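You operate a simulated robot arm through the tools that you are given. There is no shell and no other tool. Be economical: measure what you need, move in short steps, check, and stop when the job is done.

You run a simulated robot arm. Do the job below in one go: nothing can be reset, and whatever is moved stays where it is left.

JOB
Swap the brown board in the blue pocket for the white board.
Fine: lock lever free first, brown board in the TRIED holder, lever locked at the end. Where these are worked on the way, their far stop is far enough and under half their travel is too little: lock lever of the blue pocket.
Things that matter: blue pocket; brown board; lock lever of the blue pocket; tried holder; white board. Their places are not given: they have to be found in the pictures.

The check looks at the end state, three seconds after you hand in, the way a careful person would. Anything else that was tipped, shoved, dropped, spilled or broken makes it a failure.

ROBOT AND FRAMES
A 6-joint arm with a two-finger parallel gripper, fixed in place. Base frame: the origin is at the foot of the arm, x ahead of it, y to its left, z up. Readings come in mm, rad, newtons and seconds.
With the tool pointing down near the work surface it reaches from about 300 to 740 mm from the base axis. Its first joint turns from -1.152 to 1.152 rad. Payload 2.45 kg.
The TCP is the grasp point between the finger pads, 24 mm short of the fingertips. In the tool frame z runs along the fingers and y along their closing line. The gripper opens to 68 mm. The fingers are 17 mm wide and 10 mm thick; the gripper's body (40 by 70 mm) begins 41 mm behind the TCP.
Orientation is that of the tool frame in the base frame, as [roll, pitch, yaw] about the fixed x, y, z axes, in that order (R = Rz(yaw) Ry(pitch) Rx(roll)). With the fingers straight down and closing along the base's y, the tool's x points along the base's -x, its y along +y and its z along -z.

CONTROLS
- The arm moves only by the tool servo_tool. Its arguments are lists of equal length, an entry for each row: "turn": the turn, a rotation vector about the tool's x, y, z in units of 4 degrees (1.0 is 4 degrees), a list of three; "travel": the shift along the tool's x, y, z in units of 30 mm (1.0 is 30 mm), a list of three; "jaw": the opening, from 0 (shut) to 1 (fully open). In form: {"turn": [[ax, ay, az], ...], "travel": [[x, y, z], ...], "jaw": [jaw, ...]}. A call has 1 to 8 rows; each row shifts and turns the commanded pose from where the row before left it, along the tool's axes as they then stand. A call with a number of a shift or a turn outside -1 to 1 is refused whole. A row lasts 0.2 s, in which the tool goes at most 50 mm and 0.15 rad; a call with a longer step from one row to the next is refused whole, and so is a gripper value outside its range. Where a pose cannot be reached the arm comes as near as it can. A force on the tool above 90 N (or 10 N above the force at the start of the call, whichever is more), or a blocked arm, ends the call early, and 0.2 s more pass. Each finger travels about 108 mm/s and halts on what it meets, pressing with about 45 N; the grip force reading is that of the motor and also rises with nothing between the fingers. The clock runs only during rows and for 0.2 s after the last one: add rows that do not move to give the fingers time. It gives the time, the measured TCP pose, the force on the tool (base axes), the opening and the grip force at its end, in the units of the frame above (readings bear some noise), with the torque about the TCP (base axes, N m) and any sound that the robot's microphone picked up.
- Cameras (640 x 400 px; columns grow to the right, rows downward): "scene" is fixed at [174.3, 431.9, 1445.1]; the picture's right is [-0.58, -0.81, 0.00], its down [-0.58, 0.42, -0.70] and it looks along [0.57, -0.41, -0.72] (base axes); focal length 369 px, centre (320, 200). "wrist" rides on the gripper at [84, 11, -75] in the tool frame; the picture's right is [-0.13, 0.99, 0.00], its down [-0.60, -0.08, -0.79] and it looks along [-0.79, -0.10, 0.61] (tool axes); focal length 251 px, centre (320, 200).
- snapshot(camera): a new picture of that camera. It takes no simulated time.
- pixel_to_xyz(camera, pixels): for up to 12 pixels [column, row] of the newest picture of that camera ("zoom" is the newest enlarged one), the place [x, y, z] in the base frame of the surface seen there, good to about 2 mm. It takes no simulated time.
- zoom(camera, box): a new picture of the part [left, top, right, bottom] of that camera's present view, enlarged. It takes no simulated time.
- hand_in(): hands the job in; it is judged then, once.

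Keep the steps short. Do not move on a guess: measure, check each grasp and each placing, and mend mistakes. In all there are 80 turns and 46 pictures (those below and enlarged ones count). Leave the gripper open and the arm clear of the work at the hand-in unless told otherwise, and finish with a single line.

The tools are called after "Request:" as a command line: name --argument value ..., lists and objects as JSON in quotes. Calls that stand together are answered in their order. servo_tool: Moves the arm, as the interface text tells. Its arguments: {"type":"object","properties":{"turn":{"type":"array"},"travel":{"type":"array"},"jaw":{"type":"array"}},"required":["turn","travel","jaw"]} The other tools are called the same way: snapshot (camera) takes a picture; pixel_to_xyz (camera, pixels) gives the place of the surface under pixels of a picture; zoom (camera, box) takes an enlarged picture of a part of a camera's view; hand_in () hands the job in.

At the start:

```text
t: 0.0
eef_pos: [417.0, 129.3, 1099.6]
orientation: [3.141, -0.001, 3.141]
force: [1.5, 0.0, -0.1]
moment: [0.01, 0.03, 0.02]
width: 68.1
grasp_force: 0.0
```

scene: 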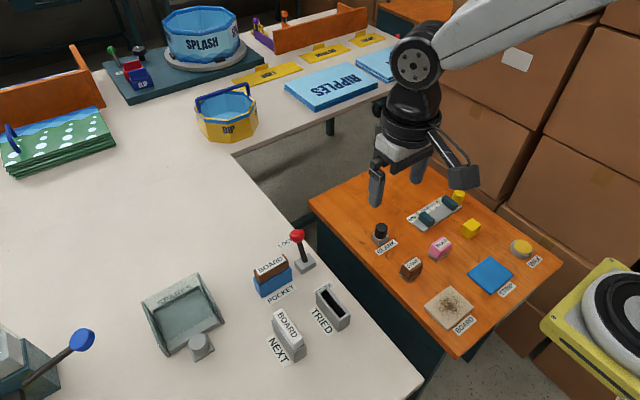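
wrist: 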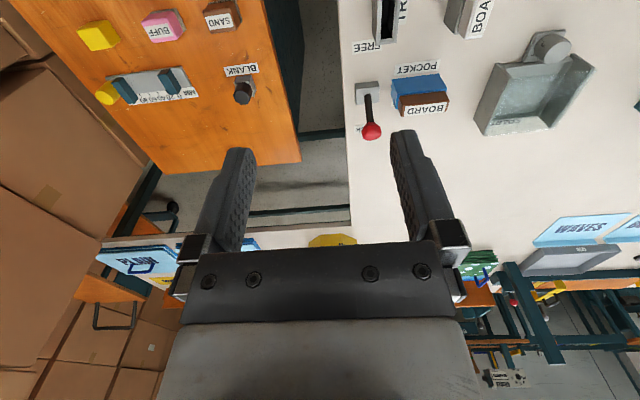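

I see the blue pocket near (272,280), a red-knobbed lever at (300,245), the TRIED holder at (332,308), and the NEXT holder with the white board at (288,335). I'll zoom in for detail.

Request:
zoom --camera "scene" --box '[230, 220, 370, 370]'

Request:
zoom --camera "wrist" --box '[330, 0, 530, 150]'

```text
2.67 times, centred on (300, 295) of scene
```

zoom: 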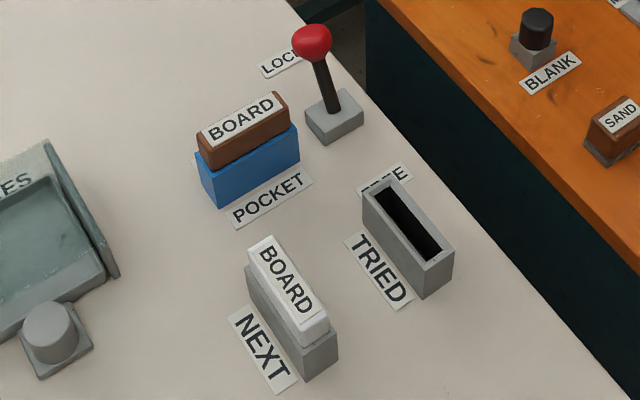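

```text
2.67 times, centred on (430, 75) of wrist
```

zoom: 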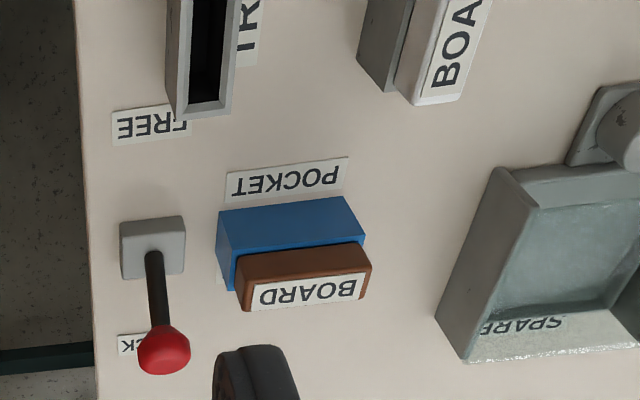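

I'll re-zoom on the scene so I can measure the key corners.

Request:
zoom --camera "scene" --box '[240, 225, 360, 300]'

```text
5.33 times, centred on (300, 262) of scene
```

zoom: 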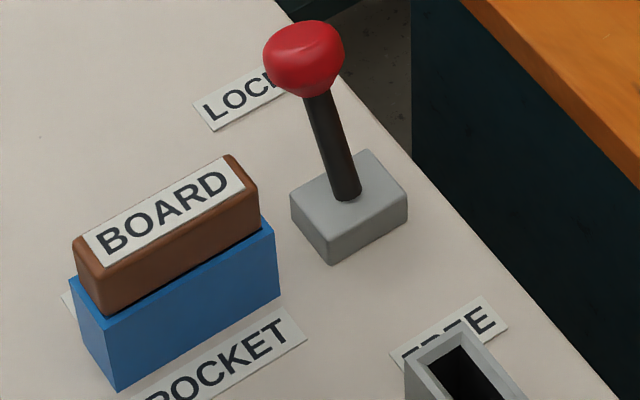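

Request:
pixel_to_xyz --camera "zoom" --pixels '[[303, 50], [312, 90], [345, 190], [293, 197], [330, 238], [407, 195], [78, 240], [228, 158], [256, 190], [100, 280], [272, 225], [230, 110]]'

Request:
pixel_to_xyz --camera "zoom" --pixels '[[98, 326], [118, 385], [278, 290], [450, 320], [410, 362], [330, 262], [450, 350], [180, 210], [70, 282]]'

Request:
zoom --camera "scene" --box '[250, 280, 370, 365]'

```text
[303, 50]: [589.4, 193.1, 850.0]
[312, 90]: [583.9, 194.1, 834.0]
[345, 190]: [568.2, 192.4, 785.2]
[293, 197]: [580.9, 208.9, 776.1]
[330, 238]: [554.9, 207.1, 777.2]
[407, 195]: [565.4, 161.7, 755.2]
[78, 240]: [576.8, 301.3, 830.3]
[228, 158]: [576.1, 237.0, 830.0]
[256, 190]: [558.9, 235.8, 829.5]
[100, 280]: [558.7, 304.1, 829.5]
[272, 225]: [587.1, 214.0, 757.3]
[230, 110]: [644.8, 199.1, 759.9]
```

```text
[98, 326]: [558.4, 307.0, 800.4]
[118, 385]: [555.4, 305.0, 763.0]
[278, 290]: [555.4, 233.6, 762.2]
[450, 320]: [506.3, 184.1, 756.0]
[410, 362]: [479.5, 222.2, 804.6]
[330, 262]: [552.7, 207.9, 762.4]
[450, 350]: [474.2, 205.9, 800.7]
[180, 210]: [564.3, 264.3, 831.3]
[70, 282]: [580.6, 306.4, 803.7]
```

```text
4.71 times, centred on (310, 322) of scene
```

zoom: 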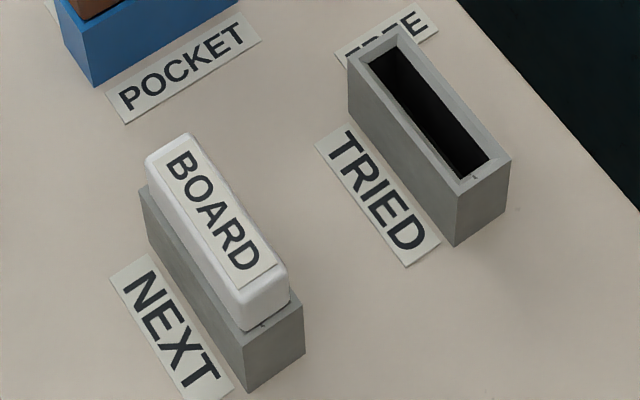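

Request:
pixel_to_xyz --camera "zoom" --pixels '[[148, 160], [190, 137], [285, 265], [240, 295], [215, 215], [142, 190], [246, 330], [305, 303], [250, 392], [295, 345]]'

Request:
pixel_to_xyz --camera "zoom" --pixels '[[350, 66], [400, 27], [511, 160], [457, 193], [364, 66], [398, 50], [491, 160], [462, 177], [457, 246], [420, 110]]'

```text
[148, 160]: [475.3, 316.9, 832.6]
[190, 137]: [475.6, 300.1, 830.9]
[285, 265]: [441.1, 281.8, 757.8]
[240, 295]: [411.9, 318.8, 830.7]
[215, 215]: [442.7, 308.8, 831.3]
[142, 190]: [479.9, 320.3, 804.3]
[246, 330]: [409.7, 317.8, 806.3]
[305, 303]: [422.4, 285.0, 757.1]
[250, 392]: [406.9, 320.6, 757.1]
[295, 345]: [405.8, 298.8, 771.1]
```

```text
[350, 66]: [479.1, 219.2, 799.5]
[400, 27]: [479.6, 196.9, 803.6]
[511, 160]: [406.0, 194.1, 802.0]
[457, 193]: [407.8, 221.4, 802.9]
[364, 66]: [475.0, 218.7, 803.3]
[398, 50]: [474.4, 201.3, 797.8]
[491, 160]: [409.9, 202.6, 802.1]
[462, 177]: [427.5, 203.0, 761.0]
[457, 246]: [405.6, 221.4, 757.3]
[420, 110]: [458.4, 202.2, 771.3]
```

Measured layout:
- **Table:** z≈757.
- **Pocket:** centre about (568,270), long along y, top 803. The brown board's top is at 830.
- **TRIED slot:** centre about (443,208.5), long along x.
- **White board:** centre about (443.5,309), long along x, top 831.
- **Lever:** pivot about (567,192). The knob leans to x≈590, which is LOCK. FREE is toward -x.

Next I close the fingers and travel high to the +x side of the knob.

Request:
servo_tool --turn '[[0, 0, 0], [0, 0, 0], [0, 0, 0], [0, 0, 0], [0, 0, 0], [0, 0, 0], [0, 0, 0], [0, 0, 0]]' --travel '[[-0.87, 0.2625, 0.4], [-0.87, 0.2625, 0.4], [-0.87, 0.2625, 0.4], [-0.87, 0.2625, 0.4], [-0.87, 0.2625, 0.4], [-0.87, 0.2625, 0.4], [-0.87, 0.2625, 0.4], [-0.87, 0.2625, 0.4]]' --jaw '[0, 0, 0, 0, 0, 0, 0, 0]'

```text
t: 1.8
eef_pos: [626.2, 192.3, 1007.3]
orientation: [-3.142, 0.0, -3.14]
force: [-0.2, 0.4, 0.1]
moment: [0.0, -0.01, 0.0]
width: 0.0
grasp_force: 23.3
```

The TCP is at (626,192,1007) with the fingers shut. I'll descend straight down to z≈857, on the far side of the knob.

Request:
servo_tool --turn '[[0, 0, 0], [0, 0, 0], [0, 0, 0], [0, 0, 0], [0, 0, 0], [0, 0, 0]]' --travel '[[0, 0, 0.9], [0, 0, 0.9], [0, 0, 0.9], [0, 0, 0.9], [0, 0, 0.9], [0, 0, 0.5]]' --jaw '[0, 0, 0, 0, 0, 0]'

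Request:
snapshot --camera "wrist"

Request:
zoom --camera "scene" --box '[240, 200, 380, 300]'

```text
t: 3.2
eef_pos: [626.6, 194.1, 856.5]
orientation: [3.141, 0.0, -3.141]
force: [-0.3, 0.4, -0.4]
moment: [0.0, 0.01, -0.04]
width: 0.0
grasp_force: 24.2
```

```text
39 pictures are left
```

wrist: 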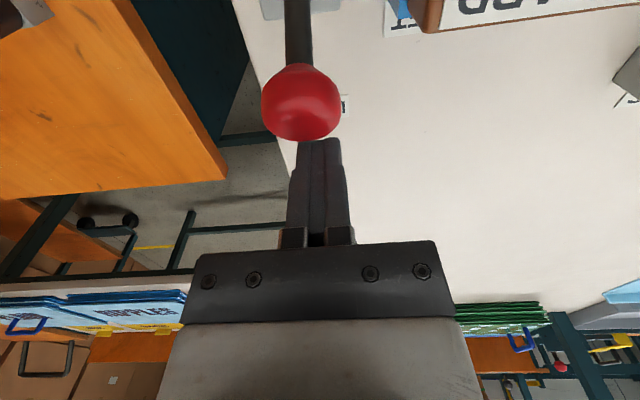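

```text
4.00 times, centred on (310, 250) of scene
```

zoom: 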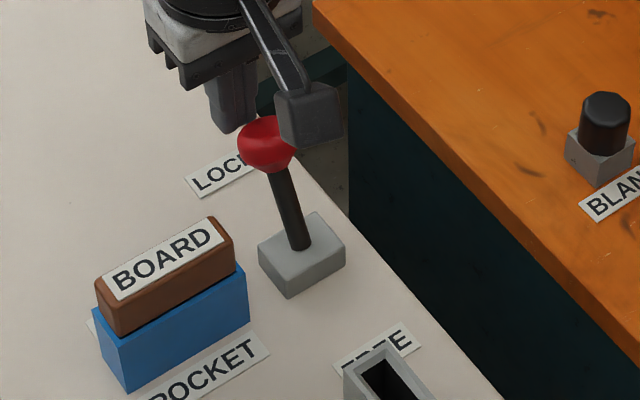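

The knob sits about 3 mm toward -y of the finger line. I'll shift by that and push toward FREE (-x, tool +x) in small rows.

Request:
servo_tool --turn '[[0, 0, 0], [0, 0, 0], [0, 0, 0], [0, 0, 0], [0, 0, 0]]' --travel '[[0.2, -0.1, 0], [0.3, 0, 0], [0.3, 0, 0], [0.3, 0, 0], [0.3, 0, 0]]' --jaw '[0, 0, 0, 0, 0]'

```text
t: 4.4
eef_pos: [582.1, 190.5, 855.2]
orientation: [3.141, 0.001, -3.141]
force: [1.2, -0.3, -0.8]
moment: [-0.01, -0.01, -0.05]
width: 0.0
grasp_force: 23.4
```

The force is about 1 N at x=582, so the lever should be moving. I'll look.

Request:
zoom --camera "scene" --box '[240, 200, 380, 300]'

Request:
snapshot --camera "wrist"

```text
4.00 times, centred on (310, 250) of scene
```

zoom: 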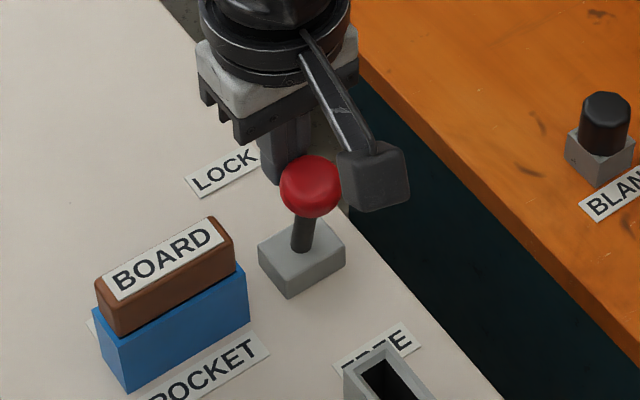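

```text
36 pictures are left
```

wrist: 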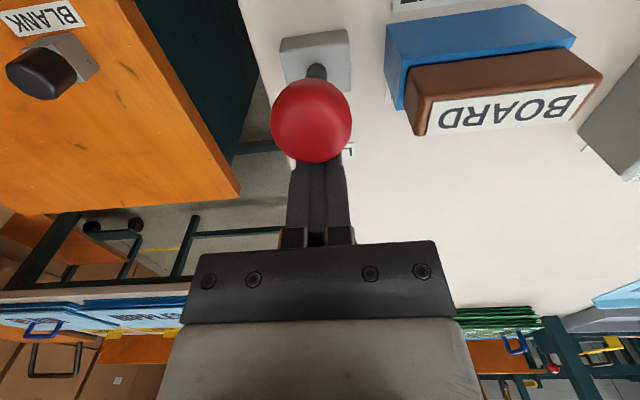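

The lever is following and is about past upright. I'll keep pushing.

Request:
servo_tool --turn '[[0, 0, 0], [0, 0, 0], [0, 0, 0], [0, 0, 0]]' --travel '[[0.2, 0, 0], [0.2, 0, 0], [0.2, 0, 0], [0.1, 0, 0]]' --jaw '[0, 0, 0, 0]'

Request:
zoom --camera "scene" --box '[240, 200, 380, 300]'

```text
t: 5.4
eef_pos: [565.5, 190.9, 857.3]
orientation: [3.138, 0.011, 3.141]
force: [21.3, -2.1, -6.3]
moment: [0.15, -0.42, 0.05]
width: 0.0
grasp_force: 23.5
```

```text
4.00 times, centred on (310, 250) of scene
```

zoom: 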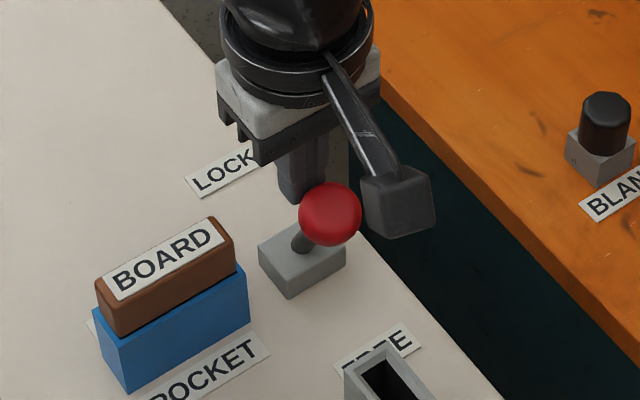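

The force rose to 21 N at x=565.5, so the far stop is reached. I'll back off, raise, and check that the lever stays there.

Request:
servo_tool --turn '[[0, 0, 0], [0, 0, 0], [0, 0, 0], [0, 0, 0], [0, 0, 0], [0, 0, 0]]' --travel '[[-0.5, 0, 0], [-0.7, 0, -0.2], [0, 0, -1], [0, 0.6, -0.7], [0, 0.8, -0.5], [0, 0.8, 0]]' --jaw '[0, 0, 0, 0, 0, 0]'

Request:
zoom --camera "scene" --box '[240, 210, 360, 300]'

```text
t: 6.8
eef_pos: [598.2, 255.7, 927.2]
orientation: [-3.141, -0.001, 3.141]
force: [1.0, 0.2, 0.2]
moment: [0.0, -0.03, -0.03]
width: 0.1
grasp_force: 23.0
```

```text
4.44 times, centred on (300, 255) of scene
```

zoom: 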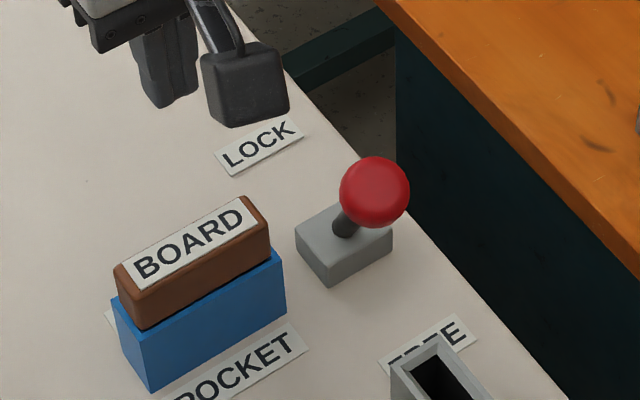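

The lever stays at FREE. I'll measure the knob, open the jaw, centre over the brown board, and turn the tool 90° so the fingers close along x.

Request:
pixel_to_xyz --camera "zoom" --pixels '[[375, 190], [375, 162], [345, 190], [405, 195], [122, 268], [249, 200], [268, 225], [138, 300]]'

Request:
servo_tool --turn '[[0, 0, -1], [0, 0, -1], [0, 0, -1], [0, 0, -1], [0, 0, -1], [0, 0, -1], [0, 0, -1], [0, 0, -1]]' --travel '[[0.5, 0.23, 0], [0.5, 0.23, 0], [0, 0, 0], [0, 0, 0], [0, 0, 0], [0, 0, 0], [0, 0, 0], [0, 0, 0]]' --jaw '[1, 1, 1, 1, 1, 1, 1, 1]'

Request:
servo_tool --turn '[[0, 0, -1], [0, 0, -1], [0, 0, -1], [0, 0, -1], [0, 0, -1], [0, 0, -1], [0, 0, -1], [0, 0, -1]]' --travel '[[0, 0, 0], [0, 0, 0], [0, 0, 0], [0, 0, 0], [0, 0, 0], [0, 0, 0], [0, 0, 0], [0, 0, 0]]' --jaw '[1, 1, 1, 1, 1, 1, 1, 1]'

Request:
servo_tool --turn '[[0, 0, -1], [0, 0, -1], [0, 0, -1], [0, 0, -1], [0, 0, -1], [0, 0, -1], [0, 0, -0.5]]' --travel '[[0, 0, 0], [0, 0, 0], [0, 0, 0], [0, 0, 0], [0, 0, 0], [0, 0, 0], [0, 0, 0]]' --jaw '[1, 1, 1, 1, 1, 1, 1]'

```text
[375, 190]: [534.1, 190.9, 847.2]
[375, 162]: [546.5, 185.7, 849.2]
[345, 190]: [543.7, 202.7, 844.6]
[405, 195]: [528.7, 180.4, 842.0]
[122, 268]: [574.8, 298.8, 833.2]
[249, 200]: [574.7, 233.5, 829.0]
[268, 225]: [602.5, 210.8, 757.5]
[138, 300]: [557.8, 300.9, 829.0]
```

```text
t: 8.6
eef_pos: [567.6, 268.8, 927.0]
orientation: [3.141, 0.0, -2.582]
force: [0.3, 0.8, -0.7]
moment: [0.01, -0.03, 0.0]
width: 67.9
grasp_force: 0.0
```

```text
t: 10.4
eef_pos: [568.9, 267.2, 926.4]
orientation: [-3.141, 0.0, -2.023]
force: [1.1, 0.7, -0.5]
moment: [0.03, 0.0, -0.02]
width: 68.0
grasp_force: 0.0
```

```text
t: 12.0
eef_pos: [566.9, 267.0, 927.2]
orientation: [-3.141, 0.001, -1.569]
force: [0.5, -0.5, -0.6]
moment: [-0.02, -0.01, 0.03]
width: 67.8
grasp_force: 0.1
```

The tool is now turned to yaw -1.57 at (567,267). I'll check the view before lowering.

Request:
snapshot --camera "wrist"

Request:
zoom --camera "scene" --box '[220, 180, 380, 300]'

```text
33 pictures are left
```

wrist: 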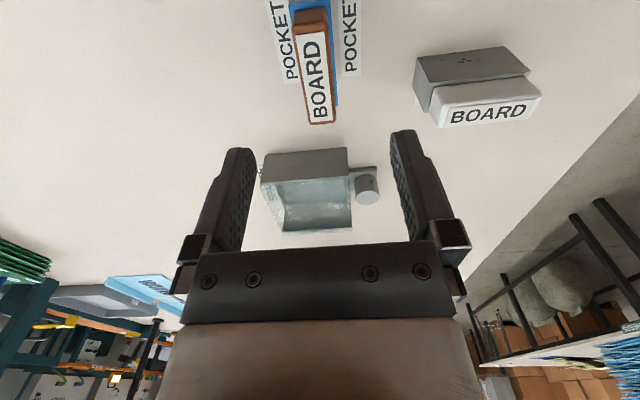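

```text
3.33 times, centred on (300, 240) of scene
```

zoom: 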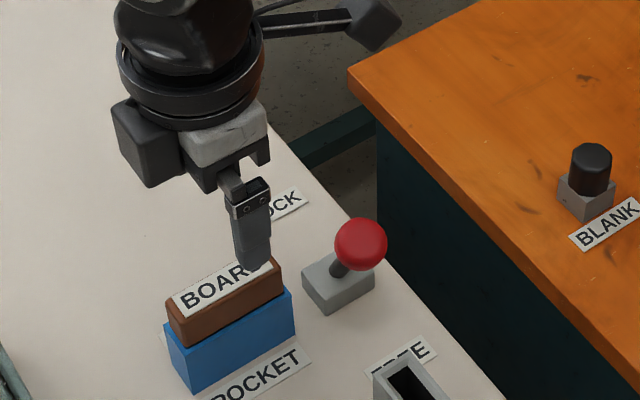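

I'm checking the camera block's height against the lever knob before going down.

Request:
pixel_to_xyz --camera "zoom" --pixels '[[372, 46], [345, 30], [372, 20], [400, 12], [355, 222], [250, 265], [240, 235]]'

Request:
pixel_to_xyz --camera "wrist" --pixels '[[309, 121], [334, 120], [327, 28], [300, 30]]'

```text
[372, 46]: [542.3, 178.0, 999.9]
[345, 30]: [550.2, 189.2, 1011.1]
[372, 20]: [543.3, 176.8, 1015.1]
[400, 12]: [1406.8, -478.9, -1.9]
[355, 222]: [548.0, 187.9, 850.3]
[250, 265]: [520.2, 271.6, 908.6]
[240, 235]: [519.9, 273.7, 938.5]
```

```text
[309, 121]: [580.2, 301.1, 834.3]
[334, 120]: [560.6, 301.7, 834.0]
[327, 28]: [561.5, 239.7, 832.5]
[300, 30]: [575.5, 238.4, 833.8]
```

There is clearance: the camera block will stay at about 890 or higher, and the knob top is about 862. I'll centre by +1/+2 mm and lower to TCP z≈830, which puts the tips just above the pocket rim.

Request:
servo_tool --turn '[[0, 0, 0], [0, 0, 0], [0, 0, 0], [0, 0, 0], [0, 0, 0], [0, 0, 0]]' --travel '[[-0.07, -0.03, 0.8], [0, 0, 0.8], [0, 0, 0.8], [0, 0, 0.5], [0, 0, 0.33], [0, 0, 0]]' --jaw '[1, 1, 1, 1, 1, 1]'

Request:
snapshot --camera "wrist"

Request:
zoom --camera "scene" --box '[220, 200, 360, 300]'

```text
t: 13.4
eef_pos: [568.8, 267.9, 829.9]
orientation: [3.142, 0.0, -1.572]
force: [0.0, 0.1, 0.5]
moment: [0.04, 0.03, 0.01]
width: 68.0
grasp_force: 0.0
```

```text
31 pictures are left
```

wrist: 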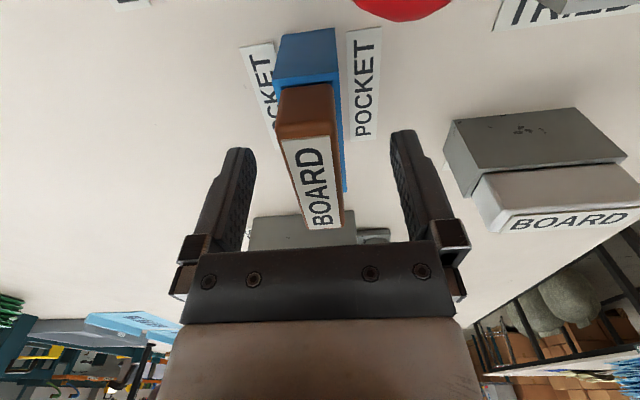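

```text
4.00 times, centred on (290, 250) of scene
```

zoom: 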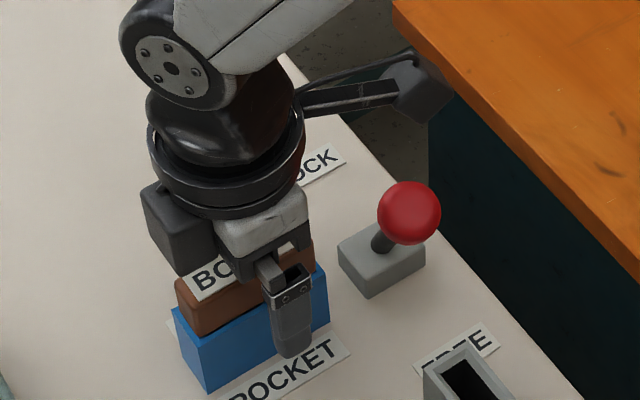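

The board sits between the fingers, so I'll close on it.

Request:
servo_tool --turn '[[0, 0, 0], [0, 0, 0], [0, 0, 0]]' --travel '[[0, 0, 0], [0, 0, 0], [0, 0, 0]]' --jaw '[0, 0, 0]'

```text
t: 14.2
eef_pos: [569.2, 269.5, 831.1]
orientation: [3.141, 0.0, -1.57]
force: [2.8, -2.5, -1.3]
moment: [-0.05, -0.08, -0.03]
width: 21.2
grasp_force: 38.5
```

The grip is 21 mm wide at 38 N. I'll lift straight up, slowly at first.

Request:
servo_tool --turn '[[0, 0, 0], [0, 0, 0], [0, 0, 0], [0, 0, 0], [0, 0, 0], [0, 0, 0], [0, 0, 0], [0, 0, 0]]' --travel '[[0, 0, -0.2], [0, 0, -0.3], [0, 0, -0.4], [0, 0, -0.5], [0, 0, -0.6], [0, 0, -0.6], [0, 0, -0.7], [0, 0, -0.7]]' --jaw '[0, 0, 0, 0, 0, 0, 0, 0]'

Request:
snapshot --camera "scene"

Request:
snapshot --camera "wrist"

```text
t: 16.0
eef_pos: [567.7, 272.3, 950.1]
orientation: [3.141, 0.001, -1.57]
force: [-0.6, 0.2, -0.3]
moment: [0.01, 0.04, -0.02]
width: 21.0
grasp_force: 38.9
```

```text
29 pictures are left
```

scene: 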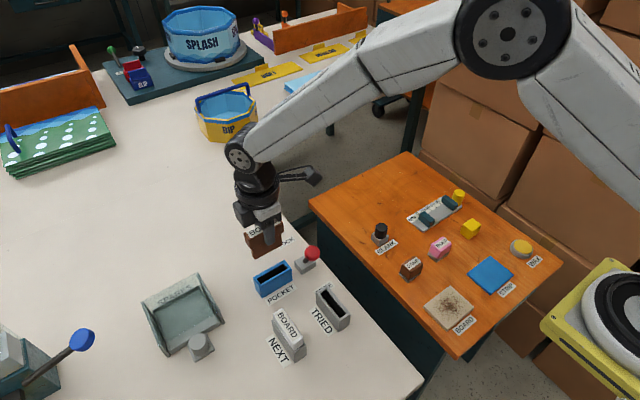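

```text
28 pictures are left
```

wrist: 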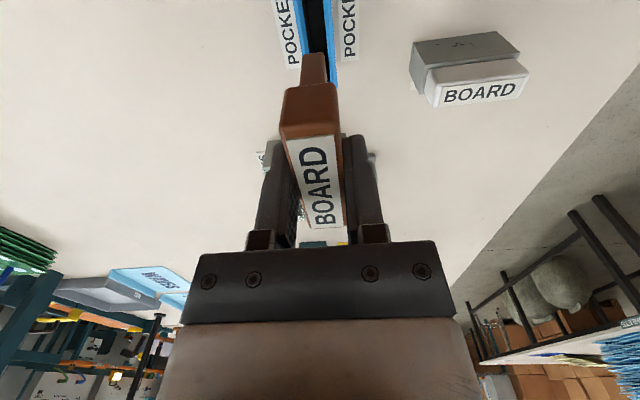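

The brown board is out and held straight. I'll zoom to measure it in hand and to measure the slots.

Request:
zoom --camera "scene" --box '[215, 195, 335, 305]'

```text
3.64 times, centred on (275, 250) of scene
```

zoom: 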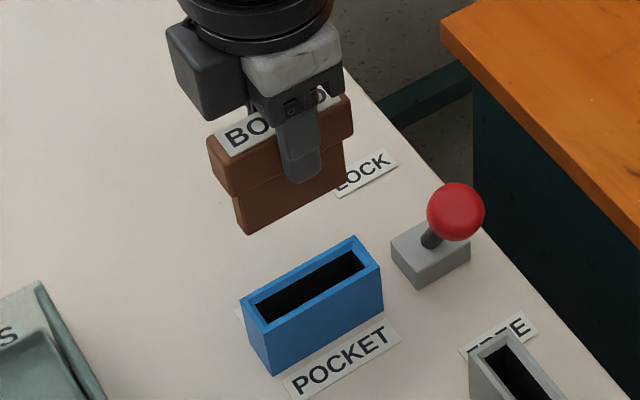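

Request:
pixel_to_xyz --camera "zoom" --pixels '[[212, 165], [228, 185], [236, 200], [247, 232], [352, 112], [348, 135], [343, 180], [258, 316], [372, 253], [250, 297], [354, 241], [381, 265]]'

Request:
pixel_to_xyz --camera "zoom" --pixels '[[240, 192], [280, 190], [265, 333], [245, 300], [295, 300], [310, 280], [340, 280], [382, 270]]'

```text
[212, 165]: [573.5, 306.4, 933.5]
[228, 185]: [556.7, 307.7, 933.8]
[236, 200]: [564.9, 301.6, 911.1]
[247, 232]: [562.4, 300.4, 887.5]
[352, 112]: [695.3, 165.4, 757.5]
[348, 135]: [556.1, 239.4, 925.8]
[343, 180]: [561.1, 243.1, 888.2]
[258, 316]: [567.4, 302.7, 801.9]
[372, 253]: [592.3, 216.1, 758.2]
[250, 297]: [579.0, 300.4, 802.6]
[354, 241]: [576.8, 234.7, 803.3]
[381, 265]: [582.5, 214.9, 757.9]
```

```text
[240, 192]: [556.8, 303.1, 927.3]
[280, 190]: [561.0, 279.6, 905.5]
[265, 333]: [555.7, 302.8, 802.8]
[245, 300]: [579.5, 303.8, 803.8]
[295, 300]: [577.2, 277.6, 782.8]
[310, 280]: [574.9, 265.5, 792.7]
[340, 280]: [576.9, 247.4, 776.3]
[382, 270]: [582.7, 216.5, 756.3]
```

The board's centre is about 1 mm +y of the TCP and its bottom is 63 mm below it. I'll raise a little and turn back 90°. This high, everything clears the knob.

Request:
servo_tool --turn '[[0, 0, 1], [0, 0, 1], [0, 0, 1], [0, 0, 1], [0, 0, 1], [0, 0, 1], [0, 0, 1], [0, 0, 1]]' --travel '[[0, 0, -0.5], [0, 0, -0.5], [0, 0, 0], [0, 0, 0], [0, 0, 0], [0, 0, 0], [0, 0, 0], [0, 0, 0]]' --jaw '[0, 0, 0, 0, 0, 0, 0, 0]'

Request:
servo_tool --turn '[[0, 0, 1], [0, 0, 1], [0, 0, 1], [0, 0, 1], [0, 0, 1], [0, 0, 1], [0, 0, 1], [0, 0, 1]]' --travel '[[0, 0, 0], [0, 0, 0], [0, 0, 0], [0, 0, 0], [0, 0, 0], [0, 0, 0], [0, 0, 0], [0, 0, 0]]' --jaw '[0, 0, 0, 0, 0, 0, 0, 0]'

Request:
servo_tool --turn '[[0, 0, 1], [0, 0, 1], [0, 0, 1], [0, 0, 1], [0, 0, 1], [0, 0, 1], [0, 0, 0.5]]' --travel '[[0, 0, 0], [0, 0, 0], [0, 0, 0], [0, 0, 0], [0, 0, 0], [0, 0, 0], [0, 0, 0]]' --jaw '[0, 0, 0, 0, 0, 0, 0]'

```text
t: 17.8
eef_pos: [569.5, 270.7, 979.8]
orientation: [3.141, 0.001, -2.132]
force: [0.2, 0.6, 0.4]
moment: [-0.01, -0.01, -0.01]
width: 21.2
grasp_force: 37.8
```

```text
t: 19.6
eef_pos: [568.4, 271.1, 980.2]
orientation: [3.141, 0.0, -2.691]
force: [0.1, 0.1, 0.4]
moment: [0.04, 0.01, 0.0]
width: 21.4
grasp_force: 38.1
```

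```text
t: 21.2
eef_pos: [568.9, 270.5, 979.6]
orientation: [3.141, 0.001, 3.139]
force: [-0.9, -0.2, -0.6]
moment: [-0.01, -0.03, 0.04]
width: 21.1
grasp_force: 38.4
```

The turn is done. I'll travel to above TRIED, to about (442,208.5), then lower to z≈890 so the board bottom is at about 827, still above the rim.

Request:
servo_tool --turn '[[0, 0, 0], [0, 0, 0], [0, 0, 0], [0, 0, 0], [0, 0, 0], [0, 0, 0], [0, 0, 0], [0, 0, 0]]' --travel '[[0.844, -0.414, 0], [0.844, -0.414, 0], [0.844, -0.414, 0], [0.844, -0.414, 0], [0.844, -0.414, 0], [0, 0, 1], [0, 0, 1], [0, 0, 1]]' --jaw '[0, 0, 0, 0, 0, 0, 0, 0]'

Request:
snapshot --camera "wrist"

Request:
zoom --camera "scene" --box '[270, 240, 390, 340]'

```text
t: 23.0
eef_pos: [441.7, 208.3, 890.1]
orientation: [-3.141, 0.001, -3.141]
force: [0.7, 0.4, -0.3]
moment: [-0.02, 0.02, -0.06]
width: 21.3
grasp_force: 38.1
```

```text
26 pictures are left
```

wrist: 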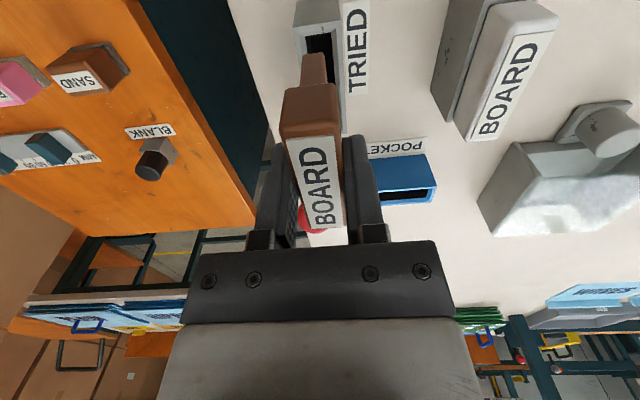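

```text
4.00 times, centred on (330, 290) of scene
```

zoom: 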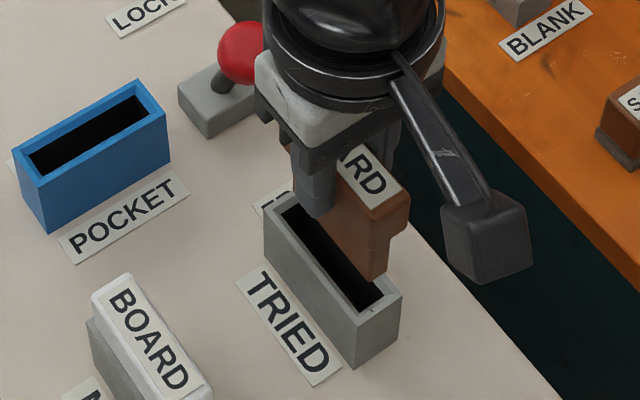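

I'll measure the tongue edges and the slot edges in this view.

Request:
pixel_to_xyz --camera "zoom" --pixels '[[370, 278], [388, 262], [386, 225], [408, 200], [375, 222], [355, 250], [356, 316], [392, 298], [277, 212], [352, 320], [400, 292], [266, 206]]'

Request:
pixel_to_xyz --camera "wrist" --pixels '[[318, 70], [303, 60], [325, 60], [297, 25], [341, 27], [304, 30], [335, 30], [319, 30], [318, 22], [344, 100]]'

```text
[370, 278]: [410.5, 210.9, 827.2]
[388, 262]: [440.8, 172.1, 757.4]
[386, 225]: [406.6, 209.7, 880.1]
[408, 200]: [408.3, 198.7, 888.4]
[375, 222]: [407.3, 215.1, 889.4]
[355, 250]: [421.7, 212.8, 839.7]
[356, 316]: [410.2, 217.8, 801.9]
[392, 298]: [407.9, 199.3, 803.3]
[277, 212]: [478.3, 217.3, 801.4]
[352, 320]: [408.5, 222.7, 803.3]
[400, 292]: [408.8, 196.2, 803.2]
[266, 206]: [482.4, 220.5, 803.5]
```

```text
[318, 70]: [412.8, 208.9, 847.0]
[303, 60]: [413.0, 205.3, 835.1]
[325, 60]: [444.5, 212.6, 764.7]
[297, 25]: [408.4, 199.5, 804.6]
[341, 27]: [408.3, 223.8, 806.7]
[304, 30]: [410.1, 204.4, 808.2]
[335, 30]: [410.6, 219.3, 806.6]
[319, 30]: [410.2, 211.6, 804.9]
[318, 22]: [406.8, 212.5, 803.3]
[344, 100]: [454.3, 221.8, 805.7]
```

The tongue and slot line up to within about 1–2 mm. I'll adjust by +1.5 mm in x and +1 mm in y, lower so the tongue sits just above the rim, and look closely.

Request:
servo_tool --turn '[[0, 0, 0], [0, 0, 0], [0, 0, 0]]' --travel '[[-0.05, 0.035, 0.3], [0, 0, 0.3], [0, 0, 0.03]]' --jaw '[0, 0, 0]'

Request:
zoom --camera "wrist" --box '[270, 0, 370, 120]'

Request:
zoom --camera "scene" --box '[310, 260, 380, 340]'

```text
t: 23.8
eef_pos: [443.0, 208.5, 871.2]
orientation: [3.141, -0.002, -3.141]
force: [1.1, 0.0, -0.1]
moment: [-0.03, -0.03, 0.01]
width: 21.0
grasp_force: 38.4
```

```text
3.33 times, centred on (320, 60) of wrist
```

zoom: 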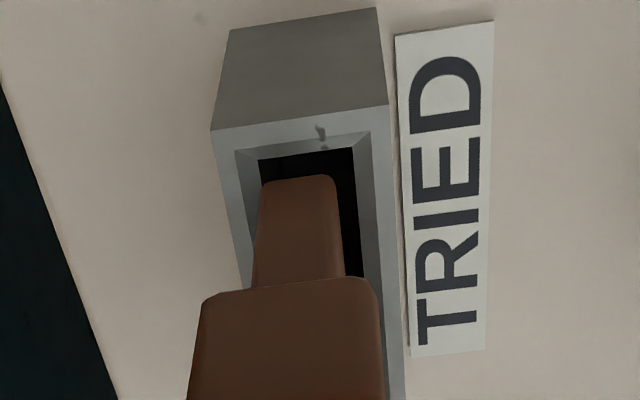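

```text
5.00 times, centred on (345, 300) of scene
```

zoom: 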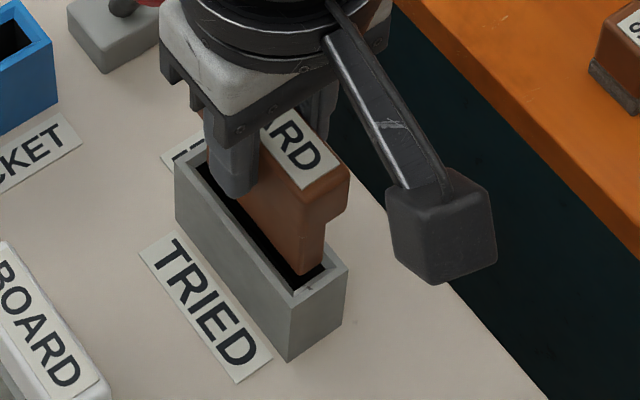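

The slot has a lead-in chamfer. The tongue looks about 1–1.5 mm toward -y of the slot centre. I'll measure more before lowering.

Request:
pixel_to_xyz --camera "zoom" --pixels '[[303, 272], [312, 272], [288, 262], [318, 245], [292, 306], [340, 275], [289, 296], [326, 270], [300, 288], [205, 160], [185, 165], [345, 200]]'

Request:
pixel_to_xyz --camera "wrist" --pixels '[[309, 56], [318, 55], [317, 58], [310, 42], [320, 42], [304, 47], [330, 46], [325, 47], [318, 38], [329, 70], [331, 70], [305, 60]]'

```text
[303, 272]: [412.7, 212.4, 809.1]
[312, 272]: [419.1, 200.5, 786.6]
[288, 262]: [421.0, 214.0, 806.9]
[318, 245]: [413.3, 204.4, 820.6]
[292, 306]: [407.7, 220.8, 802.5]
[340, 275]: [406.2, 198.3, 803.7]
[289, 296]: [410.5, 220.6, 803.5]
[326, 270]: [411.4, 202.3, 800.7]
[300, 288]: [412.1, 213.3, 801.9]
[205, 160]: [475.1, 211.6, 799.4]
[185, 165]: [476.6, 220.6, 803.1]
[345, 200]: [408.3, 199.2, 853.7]
```

```text
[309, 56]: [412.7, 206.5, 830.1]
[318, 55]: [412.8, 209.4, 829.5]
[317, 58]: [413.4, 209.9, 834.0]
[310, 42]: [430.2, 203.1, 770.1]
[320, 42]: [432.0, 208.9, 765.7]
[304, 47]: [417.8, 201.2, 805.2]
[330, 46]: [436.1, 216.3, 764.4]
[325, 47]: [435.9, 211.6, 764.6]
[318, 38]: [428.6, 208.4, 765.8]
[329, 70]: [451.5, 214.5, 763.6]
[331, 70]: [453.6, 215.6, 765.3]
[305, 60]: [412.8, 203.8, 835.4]
```

The tongue's -x end is at 412.9 and the slot's inner end is at about 412–413. I'll shift +1.2 mm in x and +1.2 mm in y, then lower in small rows.

Request:
servo_tool --turn '[[0, 0, 0], [0, 0, 0], [0, 0, 0], [0, 0, 0]]' --travel '[[-0.04, 0.04, 0], [0, 0, 0.15], [0, 0, 0.15], [0, 0, 0.1]]' --jaw '[0, 0, 0, 0]'

Request:
zoom --camera "wrist" --box '[270, 0, 370, 120]'

```text
t: 24.8
eef_pos: [444.2, 209.8, 860.0]
orientation: [3.141, -0.002, -3.141]
force: [0.8, 0.0, -0.6]
moment: [0.02, 0.01, 0.01]
width: 21.1
grasp_force: 38.3
```

```text
3.33 times, centred on (320, 60) of wrist
```

zoom: 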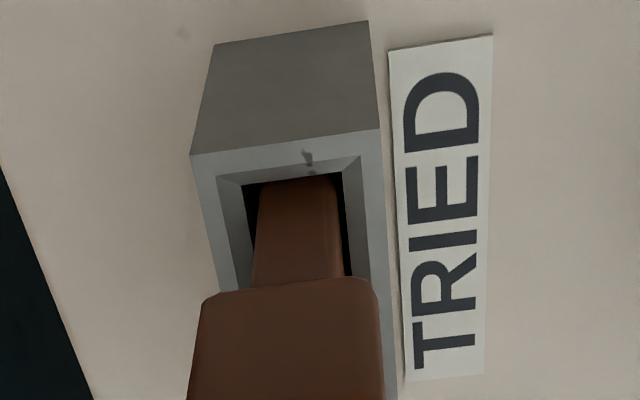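

The tongue has entered the slot freely with no force. I'll shift -0.4 mm in y and keep lowering gently.

Request:
servo_tool --turn '[[0, 0, 0], [0, 0, 0], [0, 0, 0], [0, 0, 0], [0, 0, 0], [0, 0, 0]]' --travel '[[0, -0.013, 0.15], [0, 0, 0.2], [0, 0, 0.2], [0, 0, 0.2], [0, 0, 0.1], [0, 0, 0.07]]' --jaw '[0, 0, 0, 0, 0, 0]'

Request:
zoom --camera "scene" --box '[310, 260, 380, 340]'

```text
t: 26.2
eef_pos: [444.8, 210.6, 831.7]
orientation: [-3.141, -0.001, -3.141]
force: [-0.5, -0.3, -0.4]
moment: [0.02, -0.02, 0.04]
width: 20.9
grasp_force: 38.6
```

```text
5.00 times, centred on (345, 300) of scene
```

zoom: 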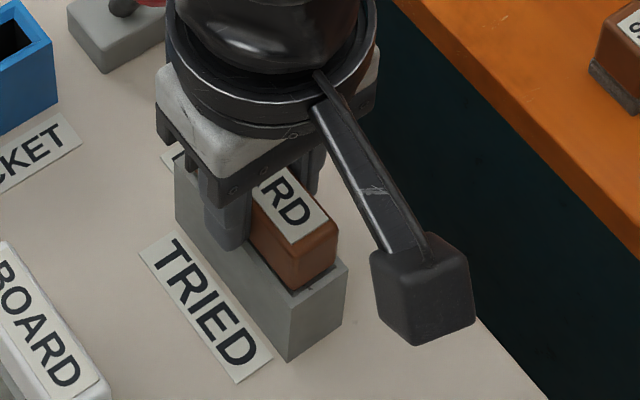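

It is nearly seated. I'll press down another 1–2 mm and check the force.

Request:
servo_tool --turn '[[0, 0, 0], [0, 0, 0]]' --travel '[[0, 0, 0.05], [0, 0, 0.02]]' --jaw '[0, 0]'

```text
t: 26.8
eef_pos: [444.9, 209.5, 830.7]
orientation: [-3.141, 0.0, -3.141]
force: [-3.7, -4.8, 17.2]
moment: [-0.12, -0.14, -0.06]
width: 21.1
grasp_force: 38.1
```

The upward force of 17 N means the shoulder is resting on the rim. I'll release and go straight up.

Request:
servo_tool --turn '[[0, 0, 0], [0, 0, 0], [0, 0, 0], [0, 0, 0], [0, 0, 0], [0, 0, 0], [0, 0, 0]]' --travel '[[0, 0, -0.03], [0, 0, 0], [0, 0, -0.3], [0, 0, -0.7], [0, 0, -0.8], [0, 0, -0.8], [0, 0, -0.5]]' --jaw '[1, 1, 1, 1, 1, 1, 1]'

Request:
zoom --camera "scene" --box '[250, 240, 370, 360]'

```text
t: 28.4
eef_pos: [444.5, 211.1, 923.7]
orientation: [-3.141, 0.0, -3.14]
force: [-0.3, -0.7, -1.0]
moment: [-0.01, -0.04, 0.01]
width: 68.4
grasp_force: 0.1
```

```text
3.33 times, centred on (310, 300) of scene
```

zoom: 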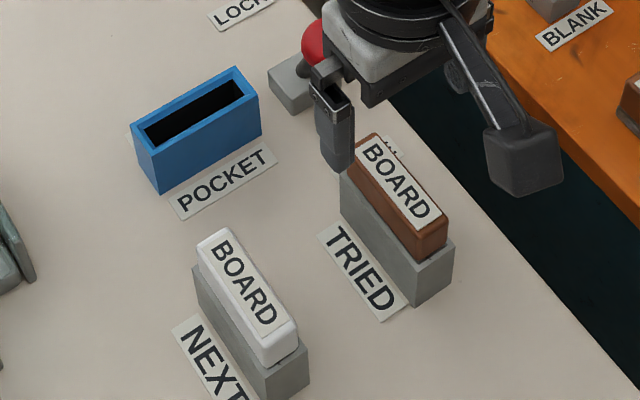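

The brown board is seated upright in TRIED. Now I'll move over the white board at about (444,310), keeping the height, and then measure.

Request:
servo_tool --turn '[[0, 0, 0], [0, 0, 0], [0, 0, 0], [0, 0, 0], [0, 0, 0], [0, 0, 0]]' --travel '[[0, 0.82, 0], [0, 0.82, 0], [0, 0.82, 0], [0, 0.82, 0], [0, 0, 0.9], [0, 0, 0.9]]' --jaw '[1, 1, 1, 1, 1, 1]'

Request:
snapshot --camera "wrist"

```text
t: 29.8
eef_pos: [442.3, 309.0, 870.0]
orientation: [3.141, 0.0, 3.139]
force: [0.6, 0.0, -0.7]
moment: [0.04, -0.01, 0.03]
width: 67.8
grasp_force: 0.0
```

```text
19 pictures are left
```

wrist: 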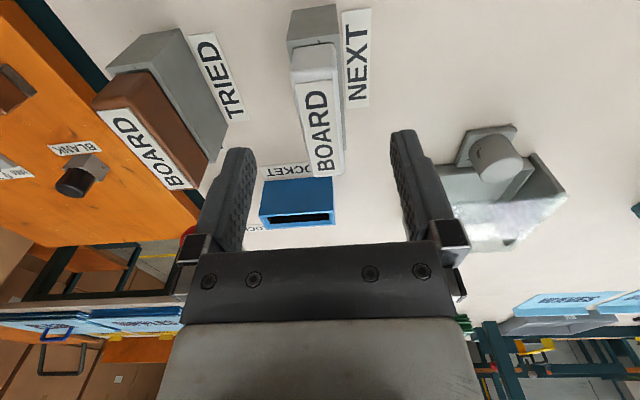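

Request:
pixel_to_xyz --camera "wrist" --pixels '[[297, 78], [335, 75], [312, 175], [341, 173], [292, 50], [336, 48], [315, 46], [289, 45], [340, 45]]'

```text
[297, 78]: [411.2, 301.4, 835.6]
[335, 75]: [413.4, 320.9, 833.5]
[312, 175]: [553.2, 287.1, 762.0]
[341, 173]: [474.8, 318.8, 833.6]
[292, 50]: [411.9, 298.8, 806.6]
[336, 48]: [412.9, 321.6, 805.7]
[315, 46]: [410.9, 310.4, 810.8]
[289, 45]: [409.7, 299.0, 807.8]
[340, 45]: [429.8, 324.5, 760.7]
```

The white board is centred at about (444,310). I'll nudge +1 mm in y and +1 mm in x, lower to z≈831, and close.

Request:
servo_tool --turn '[[0, 0, 0], [0, 0, 0], [0, 0, 0], [0, 0, 0], [0, 0, 0], [0, 0, 0], [0, 0, 0], [0, 0, 0]]' --travel '[[-0.03, 0.03, 0.5], [0, 0, 0.5], [0, 0, 0.3], [0, 0, 0], [0, 0, 0], [0, 0, 0], [0, 0, 0], [0, 0, 0]]' --jaw '[1, 1, 1, 1, 0, 0, 0, 0]'

```text
t: 31.6
eef_pos: [445.0, 310.3, 830.7]
orientation: [3.141, 0.0, 3.141]
force: [-0.2, 0.1, 0.5]
moment: [0.01, 0.02, 0.0]
width: 21.0
grasp_force: 38.0
```

The grip is 21 mm with no side force. I'll lift straight up.

Request:
servo_tool --turn '[[0, 0, 0], [0, 0, 0], [0, 0, 0], [0, 0, 0], [0, 0, 0], [0, 0, 0], [0, 0, 0], [0, 0, 0]]' --travel '[[0, 0, -0.2], [0, 0, -0.3], [0, 0, -0.5], [0, 0, -0.6], [0, 0, -0.8], [0, 0, -0.8], [0, 0, -0.8], [0, 0, -1]]' --jaw '[0, 0, 0, 0, 0, 0, 0, 0]'

Request:
zoom --camera "scene" --box '[220, 220, 370, 370]'

```text
t: 33.4
eef_pos: [446.4, 309.3, 980.6]
orientation: [-3.141, 0.001, -3.142]
force: [0.3, 0.1, -0.7]
moment: [-0.01, -0.01, 0.02]
width: 21.2
grasp_force: 38.1
```

```text
2.67 times, centred on (295, 295) of scene
```

zoom: 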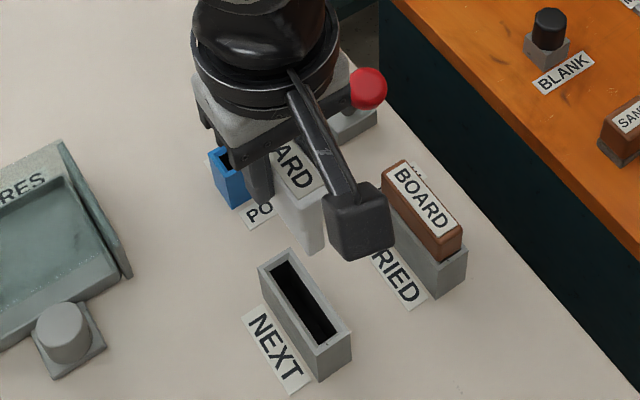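

The white board is out. I'll move above the pocket, then turn +90°.

Request:
servo_tool --turn '[[0, 0, 0], [0, 0, 0], [0, 0, 0], [0, 0, 0], [0, 0, 0], [0, 0, -1], [0, 0, -1], [0, 0, -1]]' --travel '[[-0.82, -0.255, 0], [-0.82, -0.255, 0], [-0.82, -0.255, 0], [-0.82, -0.255, 0], [-0.82, -0.255, 0], [0, 0, 0], [0, 0, 0], [0, 0, 0]]' --jaw '[0, 0, 0, 0, 0, 0, 0, 0]'

Request:
servo_tool --turn '[[0, 0, -1], [0, 0, -1], [0, 0, -1], [0, 0, -1], [0, 0, -1], [0, 0, -1], [0, 0, -1], [0, 0, -1]]' --travel '[[0, 0, 0], [0, 0, 0], [0, 0, 0], [0, 0, 0], [0, 0, 0], [0, 0, 0], [0, 0, 0], [0, 0, 0]]' --jaw '[0, 0, 0, 0, 0, 0, 0, 0]'

Request:
servo_tool --turn '[[0, 0, -1], [0, 0, -1], [0, 0, -1], [0, 0, -1], [0, 0, -1], [0, 0, -1], [0, 0, -1], [0, 0, -1]]' --travel '[[0, 0, 0], [0, 0, 0], [0, 0, 0], [0, 0, 0], [0, 0, 0], [0, 0, 0], [0, 0, 0], [0, 0, 0]]' --jaw '[0, 0, 0, 0, 0, 0, 0, 0]'

Request:
servo_tool --turn '[[0, 0, -1], [0, 0, -1], [0, 0, -1], [0, 0, -0.5], [0, 0, 0]]' --travel '[[0, 0, 0], [0, 0, 0], [0, 0, 0], [0, 0, 0], [0, 0, 0]]' --jaw '[0, 0, 0, 0, 0]'

```text
t: 35.2
eef_pos: [568.6, 271.4, 980.4]
orientation: [3.141, 0.0, -2.931]
force: [-1.5, 0.0, -0.5]
moment: [-0.01, 0.02, 0.0]
width: 21.1
grasp_force: 37.9
```

```text
t: 37.0
eef_pos: [568.0, 272.2, 980.9]
orientation: [-3.14, 0.0, -2.372]
force: [-0.4, -1.2, -1.6]
moment: [0.0, -0.05, 0.0]
width: 21.0
grasp_force: 38.2
```

```text
t: 38.8
eef_pos: [567.4, 270.3, 980.8]
orientation: [-3.142, 0.002, -1.811]
force: [0.1, 0.4, -0.1]
moment: [0.01, 0.0, 0.01]
width: 21.1
grasp_force: 38.4
```

```text
t: 40.0
eef_pos: [567.7, 270.7, 980.9]
orientation: [3.14, 0.001, -1.57]
force: [0.2, 0.2, -0.6]
moment: [0.01, -0.01, -0.03]
width: 21.1
grasp_force: 38.8
```

The turn is complete at yaw -1.57. I'll lower to z≈871, with the tongue just above the rim, and look.

Request:
servo_tool --turn '[[0, 0, 0], [0, 0, 0], [0, 0, 0], [0, 0, 0], [0, 0, 0]]' --travel '[[0, 0, 0.9], [0, 0, 0.9], [0, 0, 0.9], [0, 0, 0.6], [0, 0, 0.35]]' --jaw '[0, 0, 0, 0, 0]'

Request:
zoom --camera "wrist" --box '[270, 0, 370, 120]'

Request:
zoom --camera "scene" --box '[230, 220, 330, 310]'

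```text
t: 41.2
eef_pos: [568.0, 272.3, 871.2]
orientation: [-3.14, -0.001, -1.57]
force: [-0.4, 0.3, -0.6]
moment: [0.0, 0.03, -0.01]
width: 21.0
grasp_force: 38.3
```

```text
3.33 times, centred on (320, 60) of wrist
```

zoom: 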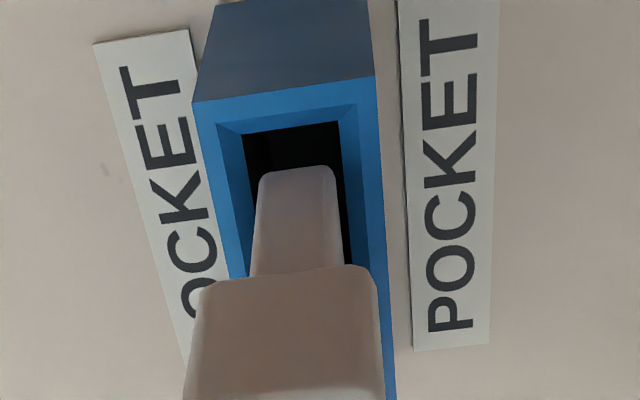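

```text
4.44 times, centred on (280, 265) of scene
```

zoom: 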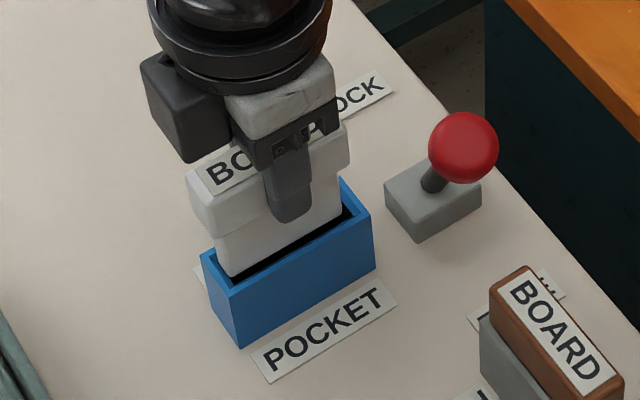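

The tongue is well centred across the slot. I'll measure its ends along the slot.

Request:
pixel_to_xyz --camera "zoom" --pixels '[[228, 274], [224, 262], [340, 215], [342, 195], [208, 253], [222, 284], [362, 212], [342, 180], [225, 290], [190, 180], [349, 150]]'

Request:
pixel_to_xyz --camera "zoom" --pixels '[[238, 272], [231, 270], [336, 212], [212, 256], [372, 214], [236, 292], [205, 252]]'

```text
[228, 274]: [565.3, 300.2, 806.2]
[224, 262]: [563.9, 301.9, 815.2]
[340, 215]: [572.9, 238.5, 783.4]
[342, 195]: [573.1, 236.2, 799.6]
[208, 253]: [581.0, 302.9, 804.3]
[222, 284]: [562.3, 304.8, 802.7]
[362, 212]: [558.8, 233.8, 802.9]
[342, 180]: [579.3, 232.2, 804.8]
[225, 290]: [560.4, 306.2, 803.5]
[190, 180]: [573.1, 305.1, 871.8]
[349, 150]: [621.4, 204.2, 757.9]
```

```text
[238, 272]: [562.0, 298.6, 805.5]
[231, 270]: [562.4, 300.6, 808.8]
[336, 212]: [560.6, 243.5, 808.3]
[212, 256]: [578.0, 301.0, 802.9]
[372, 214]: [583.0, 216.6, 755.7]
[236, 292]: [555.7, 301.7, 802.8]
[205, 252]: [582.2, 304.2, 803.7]
```

The tongue spans y 243–301 (centre 272), and the pocket's centre is about 270. I'll shift -1.7 mm in y and lower 12 mm.

Request:
servo_tool --turn '[[0, 0, 0], [0, 0, 0], [0, 0, 0], [0, 0, 0]]' --travel '[[0.055, 0, 0], [0, 0, 0.15], [0, 0, 0.15], [0, 0, 0.1]]' --jaw '[0, 0, 0, 0]'

Request:
zoom --camera "wrist" --box '[270, 0, 370, 120]'

```text
t: 42.2
eef_pos: [569.6, 269.9, 859.8]
orientation: [-3.14, -0.001, -1.571]
force: [0.3, -0.7, 0.3]
moment: [0.01, -0.01, -0.02]
width: 21.1
grasp_force: 38.3
```

```text
3.33 times, centred on (320, 60) of wrist
```

zoom: 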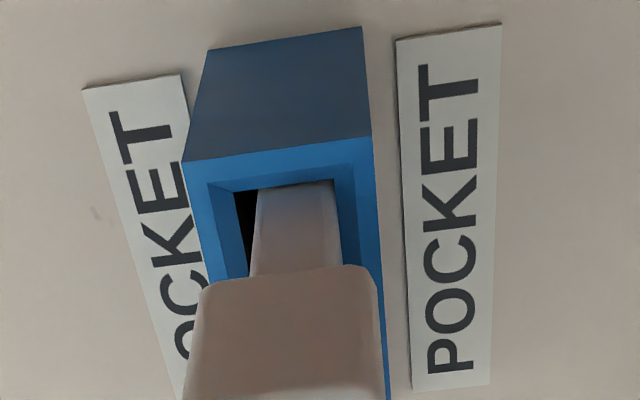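

The tongue has entered but sits near the right wall in the picture (-X). I'll shift +1.2 mm in X and continue down gently.

Request:
servo_tool --turn '[[0, 0, 0], [0, 0, 0], [0, 0, 0]]' --travel '[[0, -0.04, 0], [0, 0, 0.1], [0, 0, 0.15]]' --jaw '[0, 0, 0]'

```text
t: 43.0
eef_pos: [569.8, 271.0, 851.2]
orientation: [3.14, 0.002, -1.569]
force: [-0.2, -0.3, -0.5]
moment: [0.05, 0.02, 0.0]
width: 21.0
grasp_force: 38.2
```

No contact force, so I'll continue down to the seat.

Request:
servo_tool --turn '[[0, 0, 0], [0, 0, 0], [0, 0, 0], [0, 0, 0], [0, 0, 0]]' --travel '[[0, 0, 0.2], [0, 0, 0.2], [0, 0, 0.2], [0, 0, 0.07], [0, 0, 0.03]]' --jaw '[0, 0, 0, 0, 0]'

```text
t: 44.2
eef_pos: [568.9, 269.4, 830.0]
orientation: [-3.14, 0.001, -1.57]
force: [-9.4, -5.9, 21.0]
moment: [-0.17, 0.22, 0.02]
width: 21.2
grasp_force: 38.5
```

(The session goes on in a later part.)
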